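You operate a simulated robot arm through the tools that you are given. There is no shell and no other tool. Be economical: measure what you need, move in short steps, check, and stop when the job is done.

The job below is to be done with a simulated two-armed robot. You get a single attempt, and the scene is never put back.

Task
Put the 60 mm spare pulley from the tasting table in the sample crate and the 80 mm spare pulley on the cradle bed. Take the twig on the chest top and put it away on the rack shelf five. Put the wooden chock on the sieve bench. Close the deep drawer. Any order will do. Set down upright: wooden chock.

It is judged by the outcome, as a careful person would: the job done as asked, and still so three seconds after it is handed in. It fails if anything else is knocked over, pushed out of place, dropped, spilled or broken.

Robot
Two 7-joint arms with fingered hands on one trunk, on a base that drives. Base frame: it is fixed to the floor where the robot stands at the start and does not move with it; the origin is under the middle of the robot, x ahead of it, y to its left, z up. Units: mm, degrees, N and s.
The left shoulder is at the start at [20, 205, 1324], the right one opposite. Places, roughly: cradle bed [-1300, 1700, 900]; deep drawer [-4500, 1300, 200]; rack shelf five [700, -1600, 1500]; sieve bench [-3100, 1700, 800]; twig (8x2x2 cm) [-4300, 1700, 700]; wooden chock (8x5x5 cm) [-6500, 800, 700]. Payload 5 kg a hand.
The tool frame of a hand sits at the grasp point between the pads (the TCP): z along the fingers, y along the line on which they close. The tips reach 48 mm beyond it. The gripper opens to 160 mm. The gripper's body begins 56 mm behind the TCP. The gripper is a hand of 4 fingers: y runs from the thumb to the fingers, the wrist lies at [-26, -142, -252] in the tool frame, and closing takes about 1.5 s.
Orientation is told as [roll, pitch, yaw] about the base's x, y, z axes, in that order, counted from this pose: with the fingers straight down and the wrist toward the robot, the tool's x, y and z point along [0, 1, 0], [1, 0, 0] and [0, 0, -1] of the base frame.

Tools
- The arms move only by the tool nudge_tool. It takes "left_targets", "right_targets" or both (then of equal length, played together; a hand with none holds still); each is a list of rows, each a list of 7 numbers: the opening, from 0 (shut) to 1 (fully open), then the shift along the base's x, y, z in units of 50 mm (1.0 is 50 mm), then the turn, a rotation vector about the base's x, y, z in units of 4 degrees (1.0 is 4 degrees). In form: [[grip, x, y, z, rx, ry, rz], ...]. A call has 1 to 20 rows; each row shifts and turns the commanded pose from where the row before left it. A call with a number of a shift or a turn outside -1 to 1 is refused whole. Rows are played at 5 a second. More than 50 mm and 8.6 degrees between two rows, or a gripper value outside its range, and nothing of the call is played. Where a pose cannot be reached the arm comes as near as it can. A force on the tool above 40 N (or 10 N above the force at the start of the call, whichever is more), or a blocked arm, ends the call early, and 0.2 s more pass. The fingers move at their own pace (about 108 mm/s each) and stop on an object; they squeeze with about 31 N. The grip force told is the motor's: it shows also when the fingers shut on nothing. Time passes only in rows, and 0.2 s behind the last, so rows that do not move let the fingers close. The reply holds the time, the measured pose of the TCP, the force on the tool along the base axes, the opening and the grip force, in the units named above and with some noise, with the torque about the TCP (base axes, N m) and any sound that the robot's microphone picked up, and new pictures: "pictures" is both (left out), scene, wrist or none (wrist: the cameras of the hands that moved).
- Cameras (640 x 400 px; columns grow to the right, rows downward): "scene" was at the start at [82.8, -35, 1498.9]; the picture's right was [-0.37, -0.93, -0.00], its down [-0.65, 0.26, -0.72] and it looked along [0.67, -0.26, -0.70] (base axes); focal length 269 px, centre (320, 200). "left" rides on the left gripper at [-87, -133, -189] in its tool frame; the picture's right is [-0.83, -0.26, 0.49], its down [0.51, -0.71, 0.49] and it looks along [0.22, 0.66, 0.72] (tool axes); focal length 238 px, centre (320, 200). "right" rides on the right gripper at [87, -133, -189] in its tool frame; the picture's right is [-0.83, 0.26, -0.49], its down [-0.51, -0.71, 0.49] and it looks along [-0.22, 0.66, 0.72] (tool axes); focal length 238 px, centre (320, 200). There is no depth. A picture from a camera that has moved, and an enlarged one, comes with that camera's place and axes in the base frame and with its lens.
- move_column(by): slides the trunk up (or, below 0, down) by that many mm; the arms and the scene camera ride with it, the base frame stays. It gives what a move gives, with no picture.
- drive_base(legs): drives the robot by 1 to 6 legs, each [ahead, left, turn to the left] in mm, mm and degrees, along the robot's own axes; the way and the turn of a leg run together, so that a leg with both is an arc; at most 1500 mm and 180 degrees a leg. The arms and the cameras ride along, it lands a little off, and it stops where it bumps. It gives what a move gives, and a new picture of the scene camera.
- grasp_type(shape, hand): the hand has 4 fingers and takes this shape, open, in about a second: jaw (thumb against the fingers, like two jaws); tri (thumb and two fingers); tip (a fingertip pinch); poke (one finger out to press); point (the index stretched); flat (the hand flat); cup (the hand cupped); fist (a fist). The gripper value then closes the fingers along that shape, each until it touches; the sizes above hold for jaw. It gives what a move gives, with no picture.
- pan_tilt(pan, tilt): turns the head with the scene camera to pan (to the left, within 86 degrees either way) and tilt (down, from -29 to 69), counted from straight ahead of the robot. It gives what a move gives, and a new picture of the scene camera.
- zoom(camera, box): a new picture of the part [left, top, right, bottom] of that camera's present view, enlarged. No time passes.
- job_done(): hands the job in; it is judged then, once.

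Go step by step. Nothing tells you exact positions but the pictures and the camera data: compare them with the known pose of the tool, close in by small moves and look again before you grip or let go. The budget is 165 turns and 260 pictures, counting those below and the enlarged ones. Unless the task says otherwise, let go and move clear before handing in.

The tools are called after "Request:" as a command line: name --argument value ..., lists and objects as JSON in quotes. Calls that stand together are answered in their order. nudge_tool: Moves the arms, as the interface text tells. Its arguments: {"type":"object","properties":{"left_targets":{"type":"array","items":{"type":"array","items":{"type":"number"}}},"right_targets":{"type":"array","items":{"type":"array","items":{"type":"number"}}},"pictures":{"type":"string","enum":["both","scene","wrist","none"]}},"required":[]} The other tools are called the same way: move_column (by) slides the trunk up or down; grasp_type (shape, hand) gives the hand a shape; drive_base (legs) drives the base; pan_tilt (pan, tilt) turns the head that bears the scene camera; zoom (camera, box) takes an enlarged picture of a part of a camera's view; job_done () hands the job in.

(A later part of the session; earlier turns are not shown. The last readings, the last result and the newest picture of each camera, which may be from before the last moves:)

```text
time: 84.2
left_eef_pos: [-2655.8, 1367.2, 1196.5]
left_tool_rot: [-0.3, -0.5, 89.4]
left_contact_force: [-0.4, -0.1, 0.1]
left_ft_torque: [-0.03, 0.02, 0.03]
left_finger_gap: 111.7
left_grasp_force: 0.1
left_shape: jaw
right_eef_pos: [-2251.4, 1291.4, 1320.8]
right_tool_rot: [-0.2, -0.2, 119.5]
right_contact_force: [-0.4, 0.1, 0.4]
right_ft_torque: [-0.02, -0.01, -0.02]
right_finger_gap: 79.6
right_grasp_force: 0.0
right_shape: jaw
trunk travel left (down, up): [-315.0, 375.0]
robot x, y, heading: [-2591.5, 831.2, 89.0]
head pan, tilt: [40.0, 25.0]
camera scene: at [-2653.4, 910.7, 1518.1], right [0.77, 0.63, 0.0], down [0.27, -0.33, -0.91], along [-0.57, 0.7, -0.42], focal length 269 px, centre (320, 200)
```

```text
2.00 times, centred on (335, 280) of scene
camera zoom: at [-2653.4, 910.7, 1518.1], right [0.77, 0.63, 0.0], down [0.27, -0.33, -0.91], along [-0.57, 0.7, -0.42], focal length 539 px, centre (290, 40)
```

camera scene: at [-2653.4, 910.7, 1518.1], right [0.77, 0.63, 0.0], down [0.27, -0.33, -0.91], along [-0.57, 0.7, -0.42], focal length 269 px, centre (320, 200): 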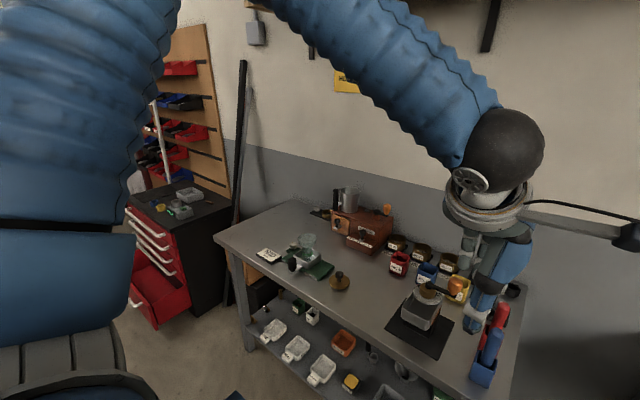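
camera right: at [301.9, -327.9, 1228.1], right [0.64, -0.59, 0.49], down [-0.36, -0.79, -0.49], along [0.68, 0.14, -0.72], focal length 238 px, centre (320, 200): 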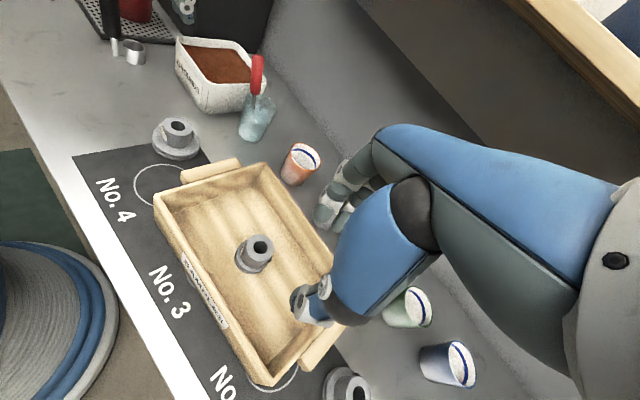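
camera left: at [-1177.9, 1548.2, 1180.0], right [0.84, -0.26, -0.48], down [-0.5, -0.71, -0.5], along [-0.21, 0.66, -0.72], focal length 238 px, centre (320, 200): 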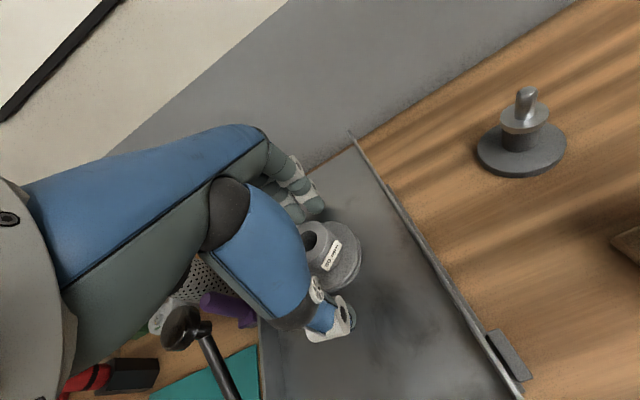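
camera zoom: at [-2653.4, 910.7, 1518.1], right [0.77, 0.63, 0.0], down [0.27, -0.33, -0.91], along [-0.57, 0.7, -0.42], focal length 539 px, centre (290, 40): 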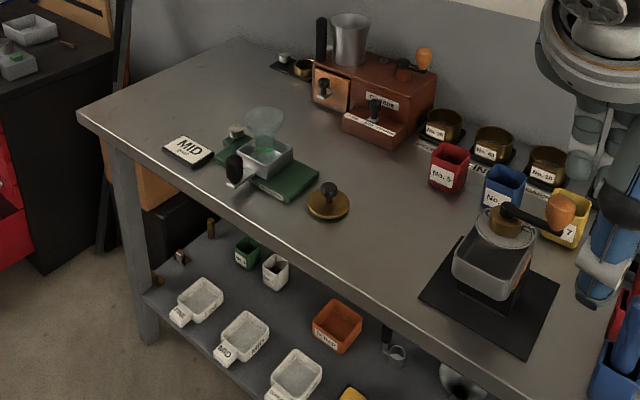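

Chest with open bottom drawer and a small brown twig on its top are visible. Move closer.

Request:
drive_base --legs '[[-80, 0, 0.6], [0, 1100, 0]]'

Request:
pan_tilt --pan 30 --tilt 40

```text
time: 90.6
left_eef_pos: [-3779.4, 1280.5, 1196.2]
left_tool_rot: [-0.2, -0.4, 90.8]
left_contact_force: [-0.2, 0.0, 0.3]
left_ft_torque: [-0.01, 0.0, 0.0]
left_finger_gap: 111.9
left_grasp_force: 0.0
left_shape: jaw
right_eef_pos: [-3374.1, 1214.0, 1321.5]
right_tool_rot: [-0.2, -0.2, 120.8]
right_contact_force: [-0.7, -1.0, 0.1]
right_ft_torque: [-0.01, -0.02, -0.04]
right_finger_gap: 79.8
right_grasp_force: 0.0
right_shape: jaw
trunk travel left (down, up): [-315.0, 375.0]
robot x, y, heading: [-3701.7, 744.6, 90.8]
head pan, tilt: [40.0, 25.0]
camera scene: at [-3765.4, 824.5, 1518.1], right [0.76, 0.65, 0.0], down [0.28, -0.32, -0.91], along [-0.59, 0.69, -0.42], focal length 269 px, centre (320, 200)
```

scene: 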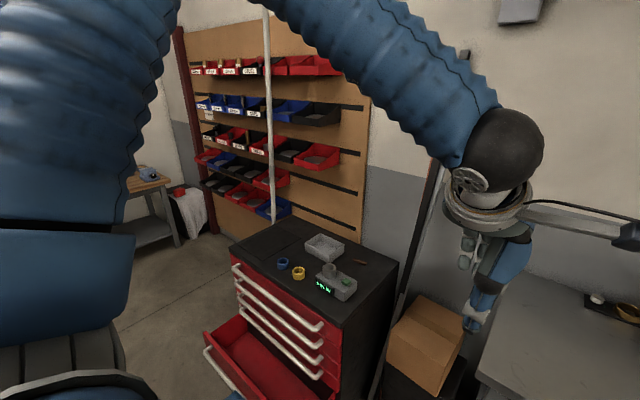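

```text
time: 91.3
left_eef_pos: [-3778.7, 1280.6, 1197.1]
left_tool_rot: [-0.3, -0.4, 90.8]
left_contact_force: [0.9, 0.0, 0.5]
left_ft_torque: [0.06, 0.01, 0.02]
left_finger_gap: 111.7
left_grasp_force: 0.0
left_shape: jaw
right_eef_pos: [-3373.3, 1214.6, 1321.6]
right_tool_rot: [-0.2, -0.3, 120.8]
right_contact_force: [-0.6, -0.3, -0.4]
right_ft_torque: [0.02, -0.01, -0.02]
right_finger_gap: 80.0
right_grasp_force: 0.1
right_shape: jaw
trunk travel left (down, up): [-315.0, 375.0]
robot x, y, heading: [-3707.5, 742.8, 90.7]
head pan, tilt: [30.0, 40.0]
camera scene: at [-3748.2, 827.7, 1494.9], right [0.86, 0.51, 0.0], down [0.33, -0.55, -0.77], along [-0.39, 0.66, -0.64], focal length 269 px, centre (320, 200)
```

scene: 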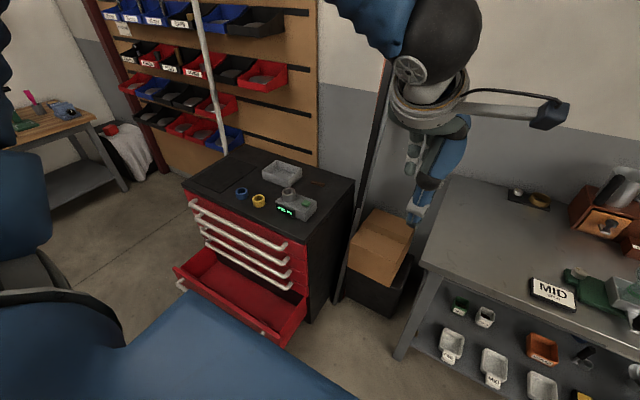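

Chest: top z≈715, front y≈1390, x -4835…-4145; twig at about (-4276, 1721); the open drawer's front is at y≈1150. I drive in front of the drawer to push it shut first.

Request:
drive_base --legs '[[-60, 0, 0], [0, 640, 0]]'

Request:
pan_tilt --pan 15 --tilt 50

```text
time: 95.5
left_eef_pos: [-4419.9, 1212.7, 1195.7]
left_tool_rot: [-0.4, -0.5, 90.8]
left_contact_force: [0.0, 0.0, 0.5]
left_ft_torque: [0.03, -0.05, 0.0]
left_finger_gap: 112.0
left_grasp_force: 0.1
left_shape: jaw
right_eef_pos: [-4015.5, 1147.3, 1320.7]
right_tool_rot: [-0.2, -0.3, 120.7]
right_contact_force: [-0.7, 0.1, 0.6]
right_ft_torque: [0.01, -0.07, -0.02]
right_finger_gap: 79.7
right_grasp_force: 0.1
right_shape: jaw
trunk travel left (down, up): [-315.0, 375.0]
robot x, y, heading: [-4343.6, 680.6, 90.3]
head pan, tilt: [30.0, 40.0]
camera scene: at [-4390.1, 760.0, 1494.8], right [0.86, 0.51, 0.0], down [0.33, -0.55, -0.77], along [-0.39, 0.66, -0.64], focal length 269 px, centre (320, 200)
```

scene: 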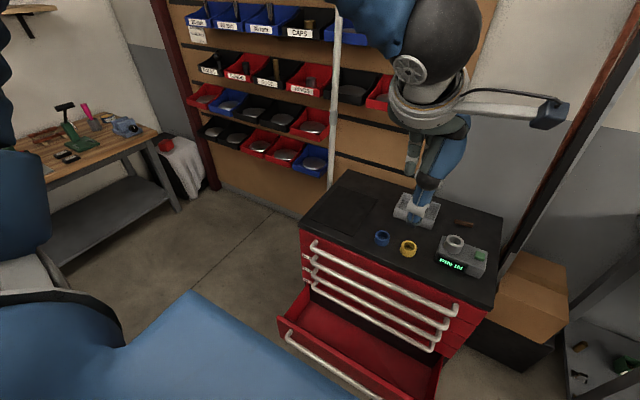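

```text
time: 96.3
left_eef_pos: [-4419.6, 1213.0, 1196.5]
left_tool_rot: [-0.3, -0.3, 90.9]
left_contact_force: [0.5, -0.2, -0.7]
left_ft_torque: [-0.02, 0.04, 0.01]
left_finger_gap: 111.8
left_grasp_force: 0.2
left_shape: jaw
right_eef_pos: [-4012.5, 1146.2, 1321.5]
right_tool_rot: [-0.1, -0.2, 120.8]
right_contact_force: [0.0, 0.1, -0.6]
right_ft_torque: [0.03, 0.01, 0.0]
right_finger_gap: 80.0
right_grasp_force: 0.0
right_shape: jaw
trunk travel left (down, up): [-315.0, 375.0]
robot x, y, heading: [-4341.3, 677.4, 90.7]
head pan, tilt: [15.0, 50.0]
camera scene: at [-4366.8, 761.1, 1480.7], right [0.96, 0.27, 0.0], down [0.21, -0.74, -0.64], along [-0.17, 0.62, -0.77], focal length 269 px, centre (320, 200)
```

scene: 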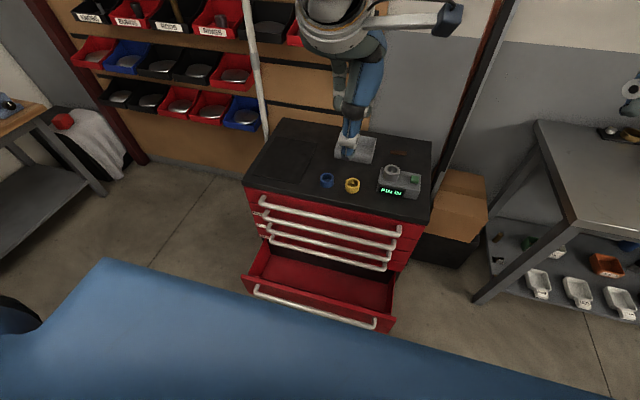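

Drawer front centre at (-4492, 1150), top z≈355. Lower the trunk and back up a bit to get the left hand down in front of it.

Request:
move_column --by -310

Request:
drive_base --legs '[[-120, 0, -0.5]]'

Request:
nudge_tool --left_targets '[[0.3, -0.3, -0.9, 0, 0, 0, 0], [0, -0.3, -0.9, 0, 0, 0, 0], [0, -0.3, -0.4, -0.8, 0, 0, 0], [0, -0.3, 0, -0.9, 0, 0, 0], [0, -0.2, 0, -0.95, 0, 0, 0], [0, 0, 0, -1, 0, 0, 0], [0, 0, 0, -1, 0, 0, 0], [0, 0, 0, -1, 0, 0, 0], [0, 0, 0, -1, 0, 0, 0], [0, 0, 0, -1, 0, 0, 0], [0, 0, 0, -1, 0, 0, 0], [0, 0, 0, -1, 0, 0, 0], [0, 0, 0, -1, 0, 0, 0], [0, 0, 0, -1, 0, 0, 0], [0, 0, 0, 0, 0, 0, 0]]'

```text
time: 99.3
left_eef_pos: [-4419.2, 1213.4, 885.5]
left_tool_rot: [-0.3, -0.5, 90.8]
left_contact_force: [0.0, 0.1, -0.8]
left_ft_torque: [0.03, 0.0, 0.0]
left_finger_gap: 111.8
left_grasp_force: 0.0
left_shape: jaw
right_eef_pos: [-4015.7, 1146.8, 1010.9]
right_tool_rot: [-0.2, -0.3, 120.8]
right_contact_force: [0.6, -0.4, 0.2]
right_ft_torque: [0.0, -0.02, 0.03]
right_finger_gap: 79.9
right_grasp_force: 0.0
right_shape: jaw
trunk travel left (down, up): [-5.0, 685.0]
robot x, y, heading: [-4339.3, 674.0, 90.5]
head pan, tilt: [15.0, 50.0]
```

```text
time: 100.6
left_eef_pos: [-4415.0, 1093.0, 887.4]
left_tool_rot: [-0.3, -0.5, 90.3]
left_contact_force: [0.3, -1.0, 0.4]
left_ft_torque: [0.09, 0.01, 0.03]
left_finger_gap: 111.6
left_grasp_force: 0.0
left_shape: jaw
right_eef_pos: [-4008.7, 1021.5, 1011.5]
right_tool_rot: [-0.3, -0.3, 120.4]
right_contact_force: [1.2, -0.6, 0.4]
right_ft_torque: [0.12, -0.01, -0.05]
right_finger_gap: 79.8
right_grasp_force: 0.0
right_shape: jaw
trunk travel left (down, up): [-5.0, 685.0]
robot x, y, heading: [-4340.1, 558.3, 90.1]
head pan, tilt: [15.0, 50.0]
camera scene: at [-4365.4, 638.6, 1170.8], right [0.96, 0.26, 0.0], down [0.2, -0.74, -0.64], along [-0.17, 0.62, -0.77], focal length 269 px, centre (320, 200)
```

scene: 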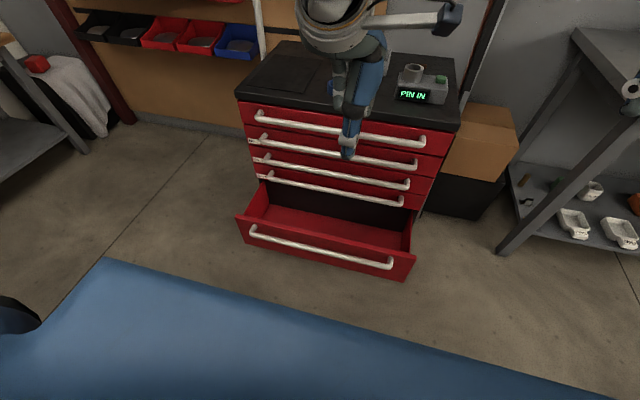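

```text
time: 103.8
left_eef_pos: [-4463.1, 1023.2, 312.1]
left_tool_rot: [-0.3, -0.4, 90.3]
left_contact_force: [-0.3, 0.8, 0.2]
left_ft_torque: [-0.01, -0.04, -0.01]
left_finger_gap: 0.2
left_grasp_force: 31.4
left_shape: jaw
left hand out of reach, approached as far as the arm can: row 3, 4, 5
right_eef_pos: [-4009.7, 1021.3, 1011.9]
right_tool_rot: [-0.2, -0.4, 120.3]
right_contact_force: [0.0, -0.6, 0.2]
right_ft_torque: [-0.02, 0.0, 0.01]
right_finger_gap: 79.7
right_grasp_force: 0.0
right_shape: jaw
trunk travel left (down, up): [-5.0, 685.0]
robot x, y, heading: [-4339.7, 556.0, 90.4]
head pan, tilt: [15.0, 50.0]
camera scene: at [-4365.4, 639.9, 1170.7], right [0.96, 0.26, 0.0], down [0.2, -0.74, -0.64], along [-0.17, 0.62, -0.77], focal length 269 px, centre (320, 200)
camera left: at [-4378.1, 890.9, 501.8], right [0.84, -0.25, -0.48], down [-0.5, -0.71, -0.5], along [-0.22, 0.66, -0.72], focal length 238 px, centre (320, 200)
```

scene: 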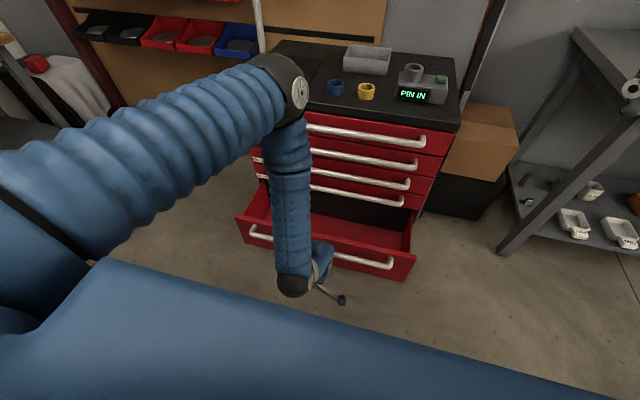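
left: 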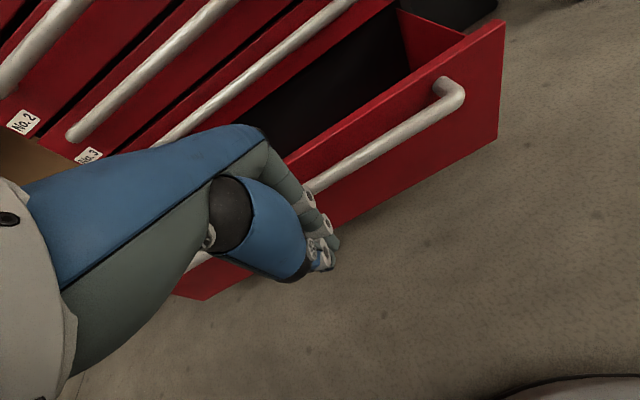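

Hand is in front of the drawer. Push forward.

Request:
nudge_tool --left_targets '[[0, -0.3, 0, -0.4, 0, 0, 0], [0, -0.2, 0.4, 0, 0, 0, 0], [0, 0, 0.5, 0, 0, 0, 0], [0, 0, 0.5, 0, 0, 0, 0], [0, 0, 0.5, 0, 0, 0, 0], [0, 0, 0.5, 0, 0, 0, 0], [0, 0, 0.5, 0, 0, 0, 0], [0, 0, 0.5, 0, 0, 0, 0], [0, 0, 0.5, 0, 0, 0, 0], [0, 0, 0, 0, 0, 0, 0]]'

```text
time: 106.0
left_eef_pos: [-4489.0, 1218.9, 293.7]
left_tool_rot: [-0.3, -0.4, 90.3]
left_contact_force: [-0.4, 0.0, 0.4]
left_ft_torque: [0.01, 0.02, -0.02]
left_finger_gap: 0.0
left_grasp_force: 31.0
left_shape: jaw
right_eef_pos: [-4010.1, 1022.6, 1011.1]
right_tool_rot: [-0.2, -0.3, 120.3]
right_contact_force: [0.8, -0.3, -0.1]
right_ft_torque: [0.02, -0.01, -0.02]
right_finger_gap: 79.9
right_grasp_force: 0.1
right_shape: jaw
trunk travel left (down, up): [-5.0, 685.0]
robot x, y, heading: [-4337.7, 558.1, 90.1]
head pan, tilt: [15.0, 50.0]
camera scene: at [-4365.3, 639.9, 1170.6], right [0.97, 0.26, 0.0], down [0.2, -0.74, -0.64], along [-0.17, 0.62, -0.77], focal length 269 px, centre (320, 200)
camera left: at [-4404.0, 1085.3, 482.3], right [0.84, -0.25, -0.48], down [-0.5, -0.71, -0.5], along [-0.22, 0.66, -0.72], focal length 238 px, centre (320, 200)
```

scene: 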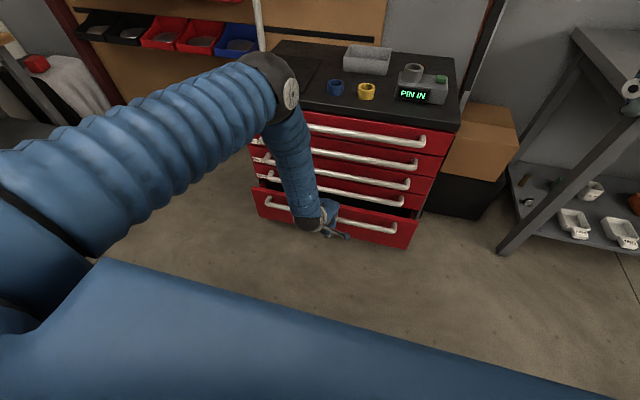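
left: 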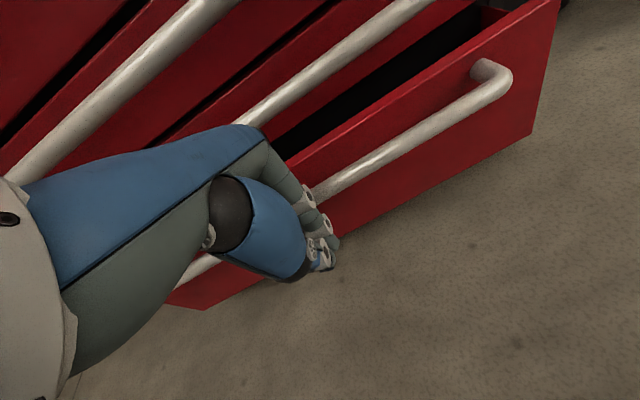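

Drawer is moving; keep pushing till it seats.

Request:
nudge_tool --left_targets '[[0, 0, 0.4, 0, 0, 0, 0], [0, 0, 0.4, 0, 0, 0, 0], [0, 0, 0.4, 0, 0, 0, 0], [0, 0, 0.4, 0, 0, 0, 0], [0, 0, 0.3, 0, 0, 0, 0], [0, 0, 0.3, 0, 0, 0, 0], [0, 0, 0.3, 0, 0, 0, 0], [0, 0, 0.3, 0, 0, 0, 0], [0, 0, 0.3, 0, 0, 0, 0]]'

```text
time: 106.8
left_eef_pos: [-4487.1, 1267.7, 286.0]
left_tool_rot: [-0.4, 0.7, 90.2]
left_contact_force: [1.1, -4.5, -0.7]
left_ft_torque: [0.37, 0.04, -0.02]
left_finger_gap: 0.0
left_grasp_force: 31.1
left_shape: jaw
right_eef_pos: [-4010.3, 1023.5, 1010.3]
right_tool_rot: [-0.2, -0.3, 120.4]
right_contact_force: [0.4, 0.6, -0.1]
right_ft_torque: [-0.09, -0.03, 0.02]
right_finger_gap: 79.6
right_grasp_force: 0.0
right_shape: jaw
trunk travel left (down, up): [-5.0, 685.0]
robot x, y, heading: [-4341.1, 557.6, 90.3]
head pan, tilt: [15.0, 50.0]
stopped in row 4 (left hand): the force on the tool passed its limit (the readings are from after the stop); the commanded pose is now the measured one
camera scene: at [-4365.4, 640.1, 1170.5], right [0.96, 0.26, 0.0], down [0.2, -0.74, -0.64], along [-0.17, 0.62, -0.77], focal length 269 px, centre (320, 200)
camera left: at [-4403.5, 1138.7, 477.8], right [0.84, -0.26, -0.48], down [-0.5, -0.72, -0.49], along [-0.22, 0.65, -0.73], focal length 238 px, centre (320, 200)
```

scene: 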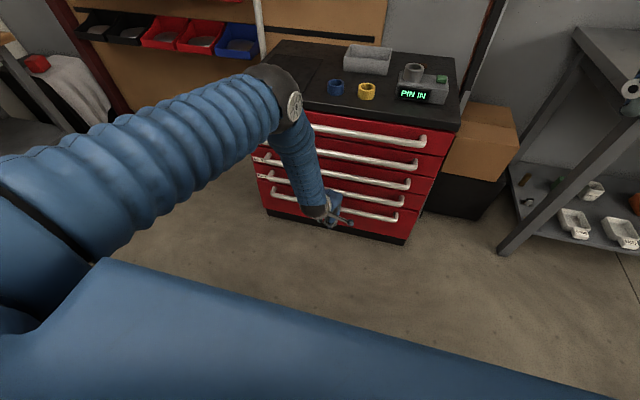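
left: 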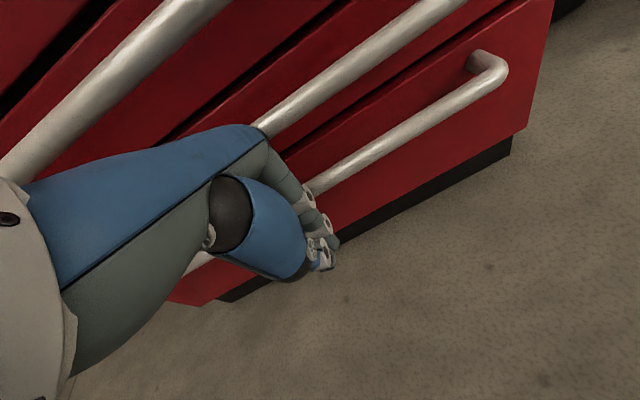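

It looks flush. One more light push to be sure, then back off and up.

Request:
nudge_tool --left_targets '[[0, 0, 0.2, 0, 0, 0, 0], [0, 0, 0.2, 0, 0, 0, 0], [0, 0, 0.2, 0, 0, 0, 0]]' --pictures "none"

Request:
nudge_tool --left_targets '[[0, 0, -0.8, 0, 0, 0, 0], [0, 0, -0.9, 0, 0, 0, 0], [0, 0, -0.9, 0, 0, 0, 0], [0, 0, -0.9, 0.3, 0, 0, 0], [0, 0, -0.5, 0.8, 0, 0, 0], [0, 0, 0, 1, 0, 0, 0], [0, 0, 0, 1, 0, 0, 0], [0, 0, 0, 1, 0, 0, 0], [0, 0, 0, 1, 0, 0, 0], [0, 0, 0, 1, 0, 0, 0], [0, 0, 0, 1, 0, 0, 0], [0, 0, 0, 1, 0, 0, 0], [0, 0, 0, 1, 0, 0, 0], [0, 0, 0, 1, 0, 0, 0], [0, 0, 0, 1, 0, 0, 0]]' --pictures "scene"

```text
time: 107.2
left_eef_pos: [-4487.3, 1266.2, 282.3]
left_tool_rot: [-0.4, 1.4, 90.1]
left_contact_force: [0.2, -4.7, -0.8]
left_ft_torque: [0.53, 0.08, 0.05]
left_finger_gap: 0.0
left_grasp_force: 31.1
left_shape: jaw
right_eef_pos: [-4010.4, 1022.1, 1009.8]
right_tool_rot: [-0.1, -0.2, 120.5]
right_contact_force: [-0.1, 0.7, -0.9]
right_ft_torque: [-0.09, 0.0, 0.02]
right_finger_gap: 79.9
right_grasp_force: 0.0
right_shape: jaw
trunk travel left (down, up): [-5.0, 685.0]
robot x, y, heading: [-4341.1, 553.4, 90.1]
head pan, tilt: [15.0, 50.0]
stopped in row 1 (left hand): the force on the tool passed its limit (the readings are from after the stop); the commanded pose is now the measured one
```

```text
time: 110.4
left_eef_pos: [-4489.9, 1066.6, 834.8]
left_tool_rot: [-0.5, 1.4, 90.1]
left_contact_force: [0.0, 0.5, -1.7]
left_ft_torque: [0.03, -0.09, -0.04]
left_finger_gap: 0.0
left_grasp_force: 30.8
left_shape: jaw
left hand out of reach, approached as far as the arm can: row 15
right_eef_pos: [-4011.4, 1021.7, 1012.3]
right_tool_rot: [-0.3, -0.3, 120.5]
right_contact_force: [-0.6, -0.1, -0.2]
right_ft_torque: [-0.04, -0.07, -0.02]
right_finger_gap: 79.7
right_grasp_force: 0.1
right_shape: jaw
trunk travel left (down, up): [-5.0, 685.0]
robot x, y, heading: [-4345.3, 556.9, 90.3]
head pan, tilt: [15.0, 50.0]
camera scene: at [-4366.0, 638.8, 1170.6], right [0.96, 0.26, 0.0], down [0.2, -0.74, -0.64], along [-0.17, 0.62, -0.77], focal length 269 px, centre (320, 200)
```

scene: 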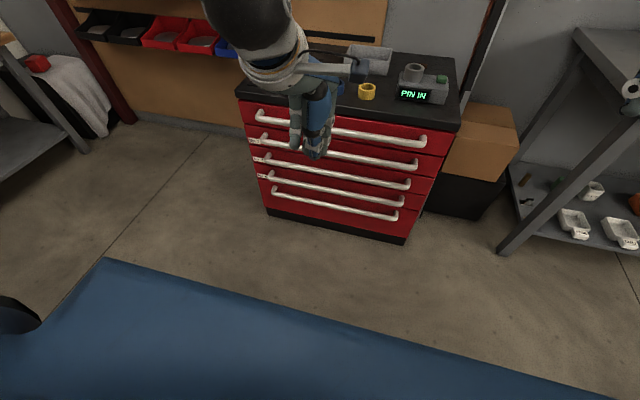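

Drawer is shut. Raise the trunk and drive up to the chest for the twig with the right hand.

Request:
move_column --by 300

Request:
drive_base --legs '[[0, 90, 0], [360, 0, 0]]'

Request:
pan_tilt --pan -10 --tilt 45

```text
time: 113.4
left_eef_pos: [-4489.0, 1068.1, 1136.5]
left_tool_rot: [-0.2, 1.3, 90.2]
left_contact_force: [-0.8, 0.2, -0.6]
left_ft_torque: [-0.02, -0.01, 0.0]
left_finger_gap: 0.1
left_grasp_force: 30.9
left_shape: jaw
right_eef_pos: [-4010.4, 1023.6, 1310.4]
right_tool_rot: [-0.2, -0.2, 120.4]
right_contact_force: [-0.3, -0.9, -0.3]
right_ft_torque: [0.01, 0.02, 0.01]
right_finger_gap: 79.7
right_grasp_force: 0.1
right_shape: jaw
trunk travel left (down, up): [-305.0, 385.0]
robot x, y, heading: [-4341.2, 554.9, 90.0]
head pan, tilt: [15.0, 50.0]
```

```text
time: 116.5
left_eef_pos: [-4583.6, 1432.0, 1133.9]
left_tool_rot: [-0.3, 1.2, 90.4]
left_contact_force: [0.4, 1.3, -0.2]
left_ft_torque: [-0.03, -0.04, 0.01]
left_finger_gap: 0.0
left_grasp_force: 30.9
left_shape: jaw
right_eef_pos: [-4104.9, 1387.1, 1310.3]
right_tool_rot: [-0.2, -0.2, 120.6]
right_contact_force: [-0.3, 0.7, 0.1]
right_ft_torque: [-0.13, 0.04, 0.04]
right_finger_gap: 79.6
right_grasp_force: 0.1
right_shape: jaw
trunk travel left (down, up): [-305.0, 385.0]
robot x, y, heading: [-4437.4, 920.3, 90.2]
head pan, tilt: [15.0, 50.0]
camera scene: at [-4458.7, 1002.7, 1470.6], right [0.96, 0.27, 0.0], down [0.2, -0.74, -0.64], along [-0.17, 0.62, -0.77], focal length 269 px, centre (320, 200)
```

scene: 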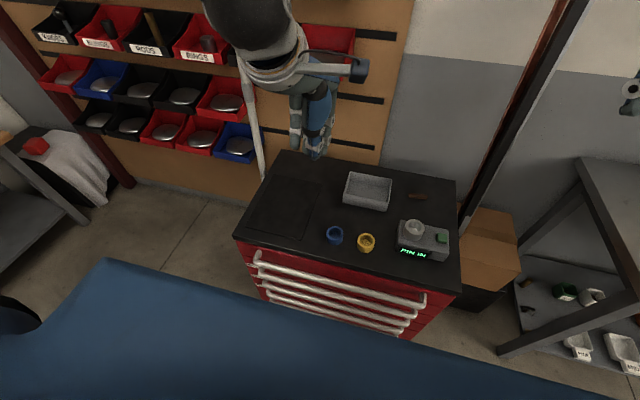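

```text
time: 117.4
left_eef_pos: [-4583.3, 1431.2, 1135.1]
left_tool_rot: [-0.2, 1.3, 90.4]
left_contact_force: [0.0, 0.0, -0.4]
left_ft_torque: [0.03, -0.02, 0.02]
left_finger_gap: 0.0
left_grasp_force: 30.6
left_shape: jaw
right_eef_pos: [-4104.5, 1386.6, 1311.9]
right_tool_rot: [-0.2, -0.3, 120.5]
right_contact_force: [-0.1, -0.4, -0.1]
right_ft_torque: [0.02, 0.02, -0.02]
right_finger_gap: 79.8
right_grasp_force: 0.0
right_shape: jaw
trunk travel left (down, up): [-305.0, 385.0]
robot x, y, heading: [-4435.9, 920.3, 90.5]
head pan, tilt: [-10.0, 45.0]
camera scene: at [-4424.7, 1007.7, 1477.5], right [0.99, -0.16, 0.0], down [-0.12, -0.7, -0.71], along [0.12, 0.7, -0.71], focal length 269 px, centre (320, 200)
```

scene: 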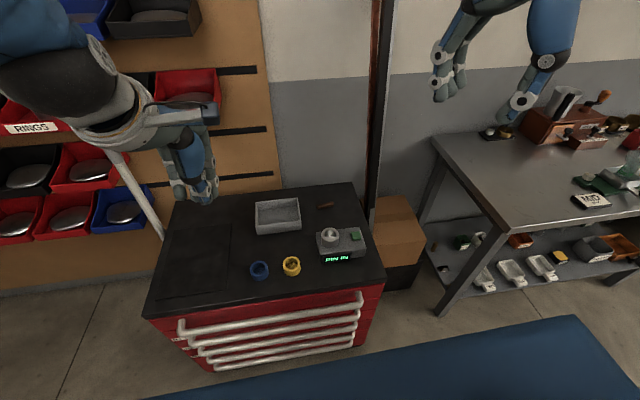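

Request:
zoom --camera "scene" --box '[280, 180, 390, 280]'

```text
4.00 times, centred on (335, 230) of scene
camera zoom: at [-4424.7, 1007.7, 1477.5], right [0.99, -0.16, 0.0], down [-0.12, -0.7, -0.71], along [0.12, 0.7, -0.71], focal length 1078 px, centre (260, 80)
```

zoom: 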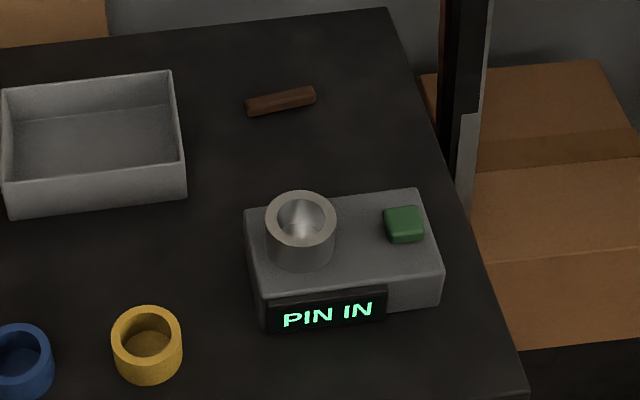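

The twig lies along x, centre (-4281, 1718). Bring the right hand above it, fingers closing along y.

Request:
nudge_tool --right_targets '[[0.5, -0.253, 0.473, -0.657, 0, 0, -0.545], [0.5, -0.253, 0.473, -0.657, 0, 0, -0.545], [0.5, -0.253, 0.473, -0.657, 0, 0, -0.545], [0.5, -0.253, 0.473, -0.657, 0, 0, -0.545], [0.5, -0.253, 0.473, -0.657, 0, 0, -0.545], [0.5, -0.253, 0.473, -0.657, 0, 0, -0.545], [0.5, -0.253, 0.473, -0.657, 0, 0, -0.545], [0.5, -0.253, 0.473, -0.657, 0, 0, -0.545], [0.5, -0.253, 0.473, -0.657, 0, 0, -0.545], [0.5, -0.253, 0.473, -0.657, 0, 0, -0.545], [0.5, -0.253, 0.473, -0.657, 0, 0, -0.545], [0.5, -0.253, 0.473, -0.657, 0, 0, -0.545], [0.5, -0.253, 0.473, -0.657, 0, 0, -0.545], [0.5, -0.253, 0.473, -0.657, 0, 0, -0.545], [0.5, 0, 0, 0, 0, 0, 0]]'

Request:
zoom --camera "right" --box '[240, 150, 400, 350]'

```text
time: 120.6
left_eef_pos: [-4583.3, 1429.2, 1136.2]
left_tool_rot: [-0.3, 1.1, 90.5]
left_contact_force: [0.7, -1.4, 0.7]
left_ft_torque: [0.07, 0.01, 0.0]
left_finger_gap: 0.0
left_grasp_force: 30.7
left_shape: jaw
right_eef_pos: [-4283.7, 1716.9, 850.3]
right_tool_rot: [-0.1, -0.3, 90.2]
right_contact_force: [-0.4, -2.2, 0.4]
right_ft_torque: [0.04, 0.03, 0.01]
right_finger_gap: 80.0
right_grasp_force: 0.2
right_shape: jaw
trunk travel left (down, up): [-305.0, 385.0]
robot x, y, heading: [-4436.0, 914.7, 90.7]
head pan, tilt: [-10.0, 45.0]
camera scene: at [-4424.5, 1006.6, 1477.7], right [0.99, -0.17, 0.0], down [-0.12, -0.7, -0.71], along [0.12, 0.7, -0.71], focal length 269 px, centre (320, 200)
camera right: at [-4371.2, 1581.9, 1037.3], right [0.83, 0.26, 0.49], down [0.51, -0.71, -0.49], along [0.22, 0.66, -0.72], focal length 238 px, centre (320, 200)
```

scene: 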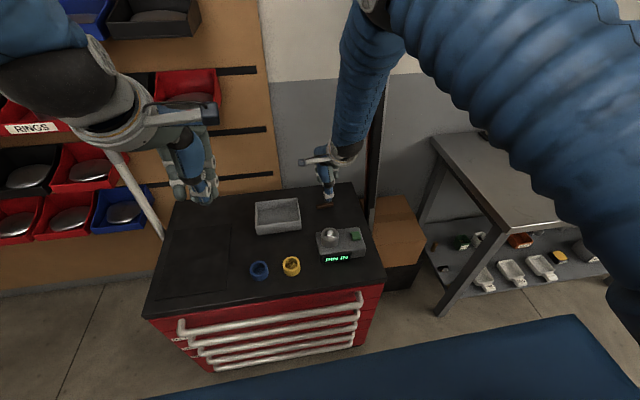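
right: 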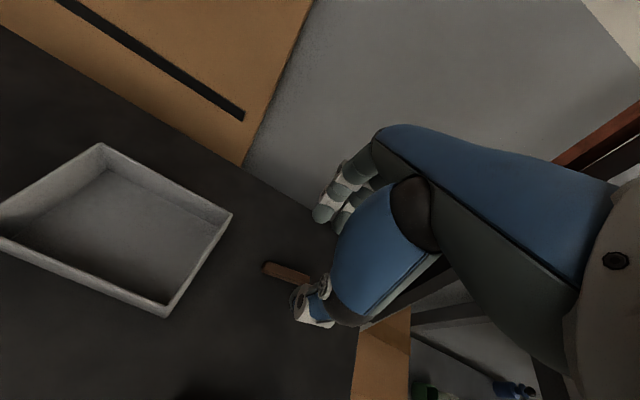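

```text
2.00 times, centred on (320, 250) of right
camera zoom: at [-4371.2, 1581.9, 1037.3], right [0.83, 0.26, 0.49], down [0.51, -0.71, -0.49], along [0.22, 0.66, -0.72], focal length 477 px, centre (320, 100)
```

zoom: 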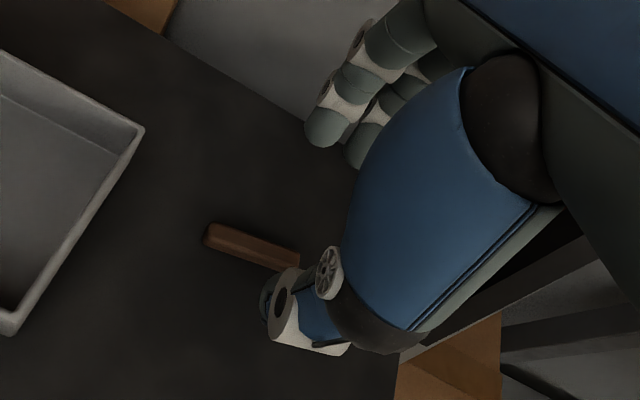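

Aligned within few mm. Rotate ~6° and descend, last steps small.

Request:
nudge_tool --right_targets '[[0.5, 0.04, -0.05, -0.4, 0, 0, 0.7], [0.5, 0, 0, -0.7, 0, 0, 0.7], [0.5, 0, 0, -0.3, 0, 0, 0], [0.5, 0, 0, -0.1, 0, 0, 0], [0.5, 0, 0, -0.1, 0, 0, 0], [0.5, 0, 0, 0, 0, 0, 0]]' --pictures "wrist"

Request:
zoom --camera "right" --box '[240, 150, 400, 350]'

Request:
zoom --camera "scene" --box '[280, 140, 390, 240]'

```text
time: 122.0
left_eef_pos: [-4583.0, 1430.9, 1135.6]
left_tool_rot: [-0.3, 1.2, 90.3]
left_contact_force: [0.1, 0.3, -0.7]
left_ft_torque: [0.03, 0.0, 0.02]
left_finger_gap: 0.0
left_grasp_force: 31.3
left_shape: jaw
right_eef_pos: [-4279.7, 1713.8, 769.3]
right_tool_rot: [-0.2, -0.3, 95.7]
right_contact_force: [-0.3, 0.1, 0.1]
right_ft_torque: [0.0, 0.01, 0.01]
right_finger_gap: 80.1
right_grasp_force: 0.2
right_shape: jaw
trunk travel left (down, up): [-305.0, 385.0]
robot x, y, heading: [-4433.7, 916.3, 90.5]
head pan, tilt: [-10.0, 45.0]
camera right: at [-4355.5, 1572.1, 957.0], right [0.8, 0.34, 0.49], down [0.58, -0.65, -0.49], along [0.15, 0.68, -0.72], focal length 238 px, centre (320, 200)
```

right: 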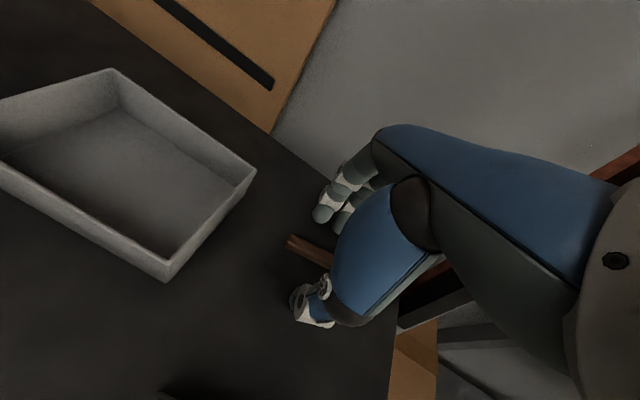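

```text
2.00 times, centred on (320, 250) of right
camera zoom: at [-4355.5, 1572.1, 957.0], right [0.8, 0.34, 0.49], down [0.58, -0.65, -0.49], along [0.15, 0.68, -0.72], focal length 477 px, centre (320, 100)
```

zoom: 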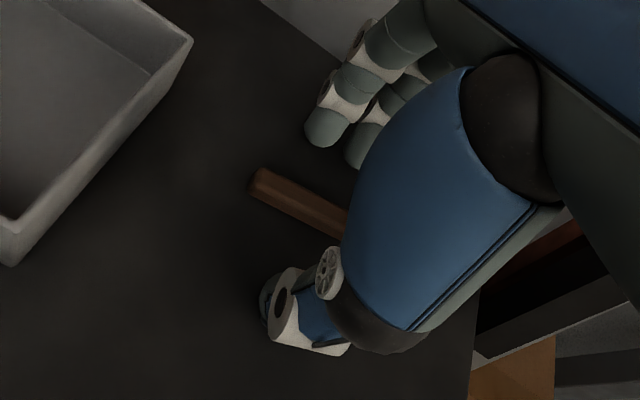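

```text
4.00 times, centred on (335, 190) of scene
camera zoom: at [-4424.8, 1008.0, 1477.5], right [0.99, -0.17, 0.0], down [-0.12, -0.7, -0.71], along [0.12, 0.7, -0.71], focal length 1078 px, centre (260, 240)
```

zoom: 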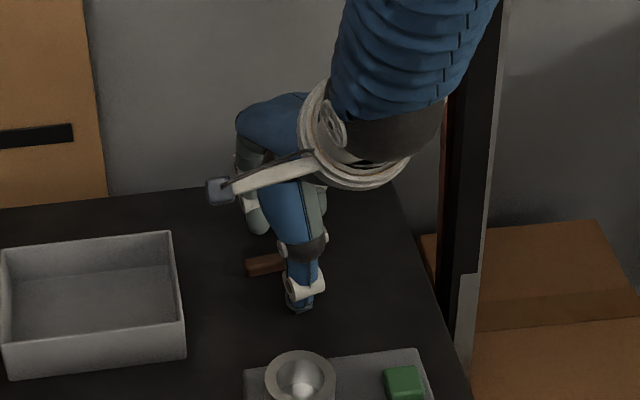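

Request:
nudge_tool --right_targets '[[0.3, 0, 0.06, -0.02, 0, 0, 0.5], [0.1, 0, 0, 0, 0, 0, 0], [0, 0, 0, 0, 0, 0, 0], [0, 0, 0, 0, 0, 0, 0], [0, 0, 0, 0, 0, 0, 0], [0, 0, 0, 0, 0, 0, 0], [0, 0, 0, 0, 0, 0, 0]]' --pictures "wrist"

Request:
zoom --camera "right" --box '[240, 150, 400, 350]'

```text
time: 123.6
left_eef_pos: [-4582.4, 1430.1, 1135.7]
left_tool_rot: [-0.3, 1.2, 90.5]
left_contact_force: [0.1, -0.7, -0.3]
left_ft_torque: [-0.02, -0.01, 0.02]
left_finger_gap: 0.0
left_grasp_force: 30.8
left_shape: jaw
right_eef_pos: [-4281.8, 1716.4, 770.9]
right_tool_rot: [-0.3, -0.4, 97.6]
right_contact_force: [0.2, -1.4, 13.2]
right_ft_torque: [-0.45, 0.0, -0.04]
right_finger_gap: 10.0
right_grasp_force: 31.0
right_shape: jaw
trunk travel left (down, up): [-305.0, 385.0]
robot x, y, heading: [-4434.4, 919.3, 90.5]
head pan, tilt: [-10.0, 45.0]
camera right: at [-4350.6, 1572.1, 956.7], right [0.79, 0.36, 0.49], down [0.6, -0.63, -0.49], along [0.13, 0.68, -0.72], focal length 238 px, centre (320, 200)
```

right: 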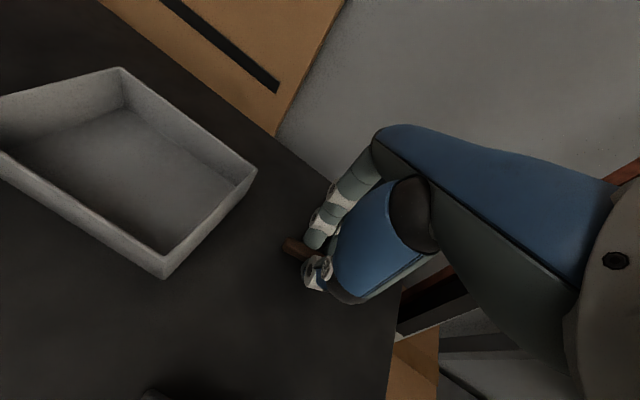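

```text
2.00 times, centred on (320, 250) of right
camera zoom: at [-4350.6, 1572.1, 956.7], right [0.79, 0.36, 0.49], down [0.6, -0.63, -0.49], along [0.13, 0.68, -0.72], focal length 477 px, centre (320, 100)
```

zoom: 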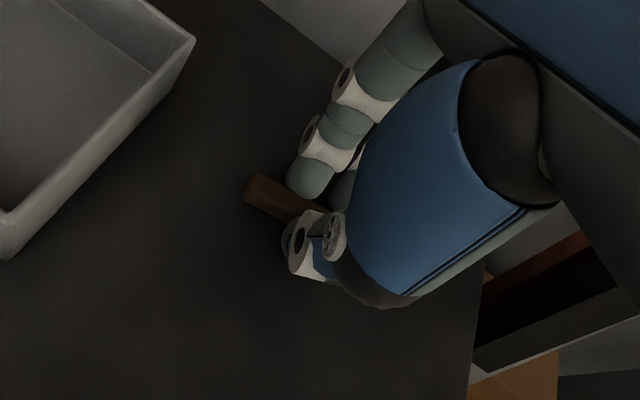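

Fingers closed on the twig. Lift and check.

Request:
nudge_tool --right_targets '[[0, 0, 0, 0.2, 0, 0, 0], [0, 0, 0, 0.4, 0, 0, 0], [0, 0, 0, 0.8, 0, 0, 0], [0, 0, 0, 0.9, 0, 0, 0], [0, 0, -0.3, 0.9, 0, 0, 0], [0, 0, -0.3, 0.9, 0, 0, 0], [0, 0, 0, 0, 0, 0, 0]]'

Request:
zoom --camera "right" --box '[240, 150, 400, 350]'

```text
time: 125.2
left_eef_pos: [-4582.5, 1431.4, 1135.1]
left_tool_rot: [-0.4, 1.3, 90.4]
left_contact_force: [-0.8, 0.7, -0.3]
left_ft_torque: [-0.06, 0.01, -0.01]
left_finger_gap: 0.0
left_grasp_force: 30.9
left_shape: jaw
right_eef_pos: [-4281.7, 1688.2, 974.1]
right_tool_rot: [-0.2, -0.2, 97.8]
right_contact_force: [0.4, 0.5, -1.8]
right_ft_torque: [-0.14, 0.04, 0.0]
right_finger_gap: 9.7
right_grasp_force: 30.9
right_shape: jaw
trunk travel left (down, up): [-305.0, 385.0]
robot x, y, heading: [-4434.5, 920.0, 90.3]
head pan, tilt: [-10.0, 45.0]
camera scene: at [-4424.7, 1009.5, 1477.3], right [0.99, -0.17, 0.0], down [-0.12, -0.7, -0.71], along [0.12, 0.7, -0.71], focal length 269 px, centre (320, 200)
camera right: at [-4350.0, 1543.9, 1161.3], right [0.79, 0.37, 0.49], down [0.6, -0.63, -0.49], along [0.13, 0.68, -0.72], focal length 238 px, centre (320, 200)
```

scene: 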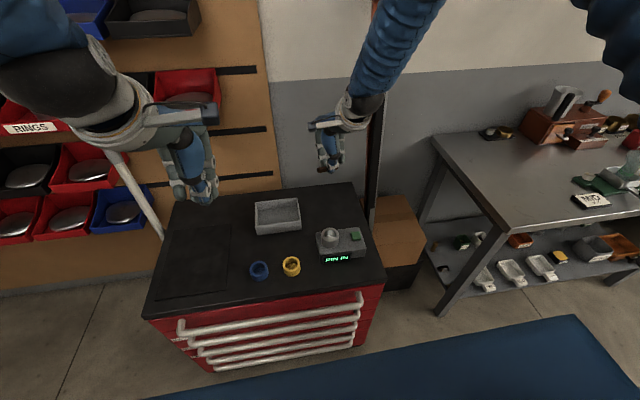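
right: 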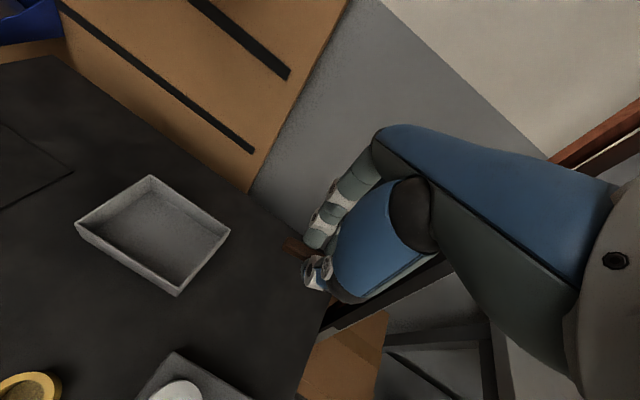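

```text
2.00 times, centred on (320, 250) of right
camera zoom: at [-4350.0, 1543.9, 1161.3], right [0.79, 0.37, 0.49], down [0.6, -0.63, -0.49], along [0.13, 0.68, -0.72], focal length 477 px, centre (320, 100)
```

zoom: 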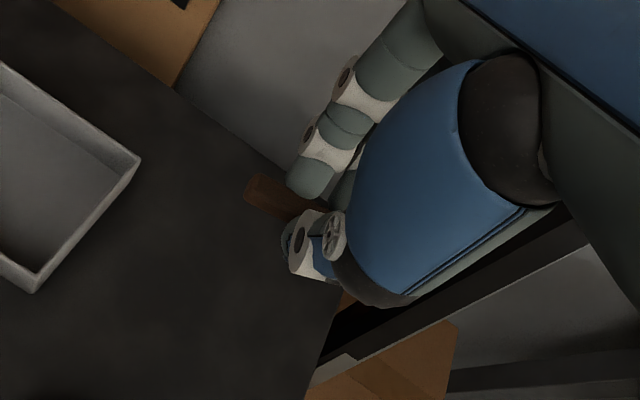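

Twig is held. Retract the hand, back off and turn to face −x toward the chock.

Request:
nudge_tool --right_targets '[[0, 0, -0.8, 0.4, 0, 0, 0], [0, 0, -0.8, 0.4, 0, 0, 0], [0, 0, -0.8, 0.4, 0, 0, 0], [0, 0, -0.8, 0.4, 0, 0, 0], [0, 0, -0.8, 0.4, 0, 0, 0], [0, 0, 0, 0, 0, 0, 0]]' --pictures "none"

Request:
drive_base --legs '[[-200, 0, 0]]'

Request:
pan_tilt --pan 80 --tilt 30

```text
time: 126.6
left_eef_pos: [-4582.6, 1432.6, 1133.1]
left_tool_rot: [-0.3, 1.3, 90.5]
left_contact_force: [-0.2, 1.5, -0.2]
left_ft_torque: [-0.09, 0.03, -0.02]
left_finger_gap: 0.0
left_grasp_force: 30.8
left_shape: jaw
right_eef_pos: [-4278.6, 1487.7, 1073.0]
right_tool_rot: [-0.3, -0.2, 97.7]
right_contact_force: [0.5, 1.3, 0.0]
right_ft_torque: [-0.09, -0.01, 0.03]
right_finger_gap: 10.0
right_grasp_force: 30.8
right_shape: jaw
trunk travel left (down, up): [-305.0, 385.0]
robot x, y, heading: [-4437.4, 917.4, 90.5]
head pan, tilt: [-10.0, 45.0]
```

```text
time: 128.2
left_eef_pos: [-4580.5, 1228.6, 1137.0]
left_tool_rot: [-0.3, 1.1, 90.3]
left_contact_force: [0.3, -0.1, 0.0]
left_ft_torque: [0.07, -0.03, -0.01]
left_finger_gap: 0.0
left_grasp_force: 30.8
left_shape: jaw
right_eef_pos: [-4277.7, 1283.9, 1074.7]
right_tool_rot: [-0.2, -0.3, 97.6]
right_contact_force: [-0.5, -0.6, -0.5]
right_ft_torque: [0.06, -0.05, -0.03]
right_finger_gap: 10.0
right_grasp_force: 30.8
right_shape: jaw
trunk travel left (down, up): [-305.0, 385.0]
robot x, y, heading: [-4433.3, 716.7, 90.1]
head pan, tilt: [-10.0, 45.0]
camera scene: at [-4423.2, 805.5, 1477.6], right [0.99, -0.17, 0.0], down [-0.12, -0.7, -0.71], along [0.12, 0.7, -0.71], focal length 269 px, centre (320, 200)
```

scene: 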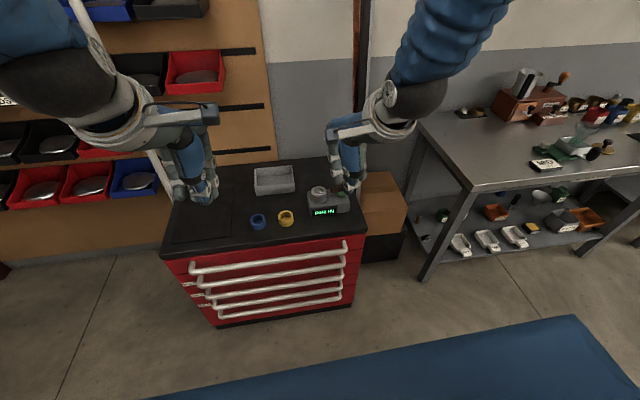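

```text
time: 129.8
left_eef_pos: [-4580.6, 1230.4, 1134.7]
left_tool_rot: [-0.2, 1.2, 90.3]
left_contact_force: [-0.4, 0.8, 0.0]
left_ft_torque: [0.0, 0.0, 0.0]
left_finger_gap: 0.0
left_grasp_force: 31.0
left_shape: jaw
right_eef_pos: [-4277.7, 1285.4, 1074.0]
right_tool_rot: [-0.2, -0.3, 97.6]
right_contact_force: [-0.3, 0.2, -0.9]
right_ft_torque: [-0.05, -0.03, 0.02]
right_finger_gap: 10.0
right_grasp_force: 30.6
right_shape: jaw
trunk travel left (down, up): [-305.0, 385.0]
robot x, y, heading: [-4432.1, 716.4, 90.3]
head pan, tilt: [80.0, 30.0]
camera scene: at [-4525.9, 741.9, 1500.2], right [0.17, 0.99, 0.0], down [0.49, -0.08, -0.87], along [-0.85, 0.14, -0.5], focal length 269 px, centre (320, 200)
```

scene: 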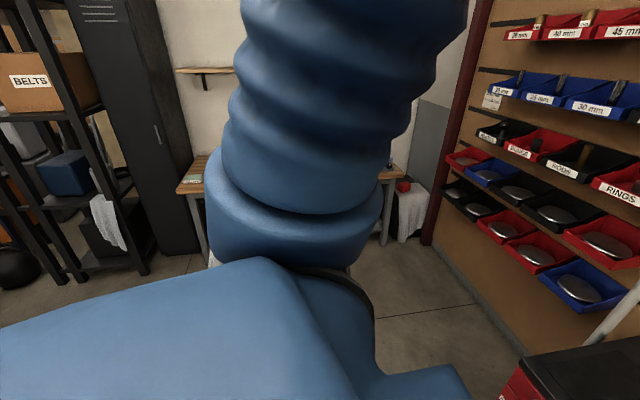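

A small bench stands at the far −x wall. Turn left and drive toward it.

Request:
drive_base --legs '[[0, 0, 90], [850, 0, 0]]'

Request:
pan_tilt --pan 0 --tilt 30

```text
time: 138.2
left_eef_pos: [-5793.1, 555.4, 1134.8]
left_tool_rot: [-0.3, 1.1, -179.3]
left_contact_force: [0.2, -0.9, -0.2]
left_ft_torque: [-0.01, -0.02, 0.0]
left_finger_gap: 0.2
left_grasp_force: 31.2
left_shape: jaw
right_eef_pos: [-5850.1, 857.8, 1073.3]
right_tool_rot: [-0.2, -0.3, -172.0]
right_contact_force: [-0.1, -0.2, -0.1]
right_ft_torque: [0.03, -0.04, 0.0]
right_finger_gap: 9.8
right_grasp_force: 30.7
right_shape: jaw
trunk travel left (down, up): [-305.0, 385.0]
robot x, y, heading: [-5278.6, 702.6, -179.1]
head pan, tilt: [80.0, 30.0]
camera scene: at [-5310.0, 614.8, 1500.2], right [-0.99, 0.16, 0.0], down [0.08, 0.49, -0.87], along [-0.14, -0.85, -0.5], focal length 269 px, centre (320, 200)
```

scene: 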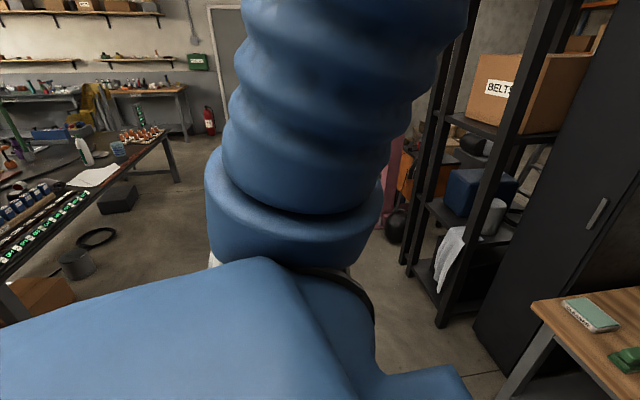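

```text
time: 139.7
left_eef_pos: [-5792.2, 554.5, 1134.6]
left_tool_rot: [-0.3, 1.2, -179.4]
left_contact_force: [0.1, -0.8, 0.5]
left_ft_torque: [-0.02, 0.01, 0.04]
left_finger_gap: 0.0
left_grasp_force: 30.9
left_shape: jaw
right_eef_pos: [-5850.5, 857.1, 1074.1]
right_tool_rot: [-0.2, -0.3, -171.9]
right_contact_force: [-0.2, 0.0, 0.2]
right_ft_torque: [0.04, -0.01, -0.02]
right_finger_gap: 9.4
right_grasp_force: 30.6
right_shape: jaw
trunk travel left (down, up): [-305.0, 385.0]
robot x, y, heading: [-5278.0, 707.7, -179.2]
head pan, tilt: [0.0, 30.0]
camera scene: at [-5385.4, 702.8, 1500.1], right [-0.01, 1.0, 0.0], down [0.5, 0.01, -0.87], along [-0.87, -0.01, -0.5], focal length 269 px, centre (320, 200)
```

scene: 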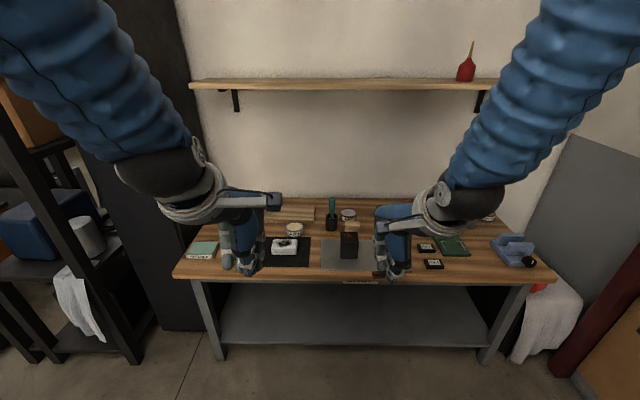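

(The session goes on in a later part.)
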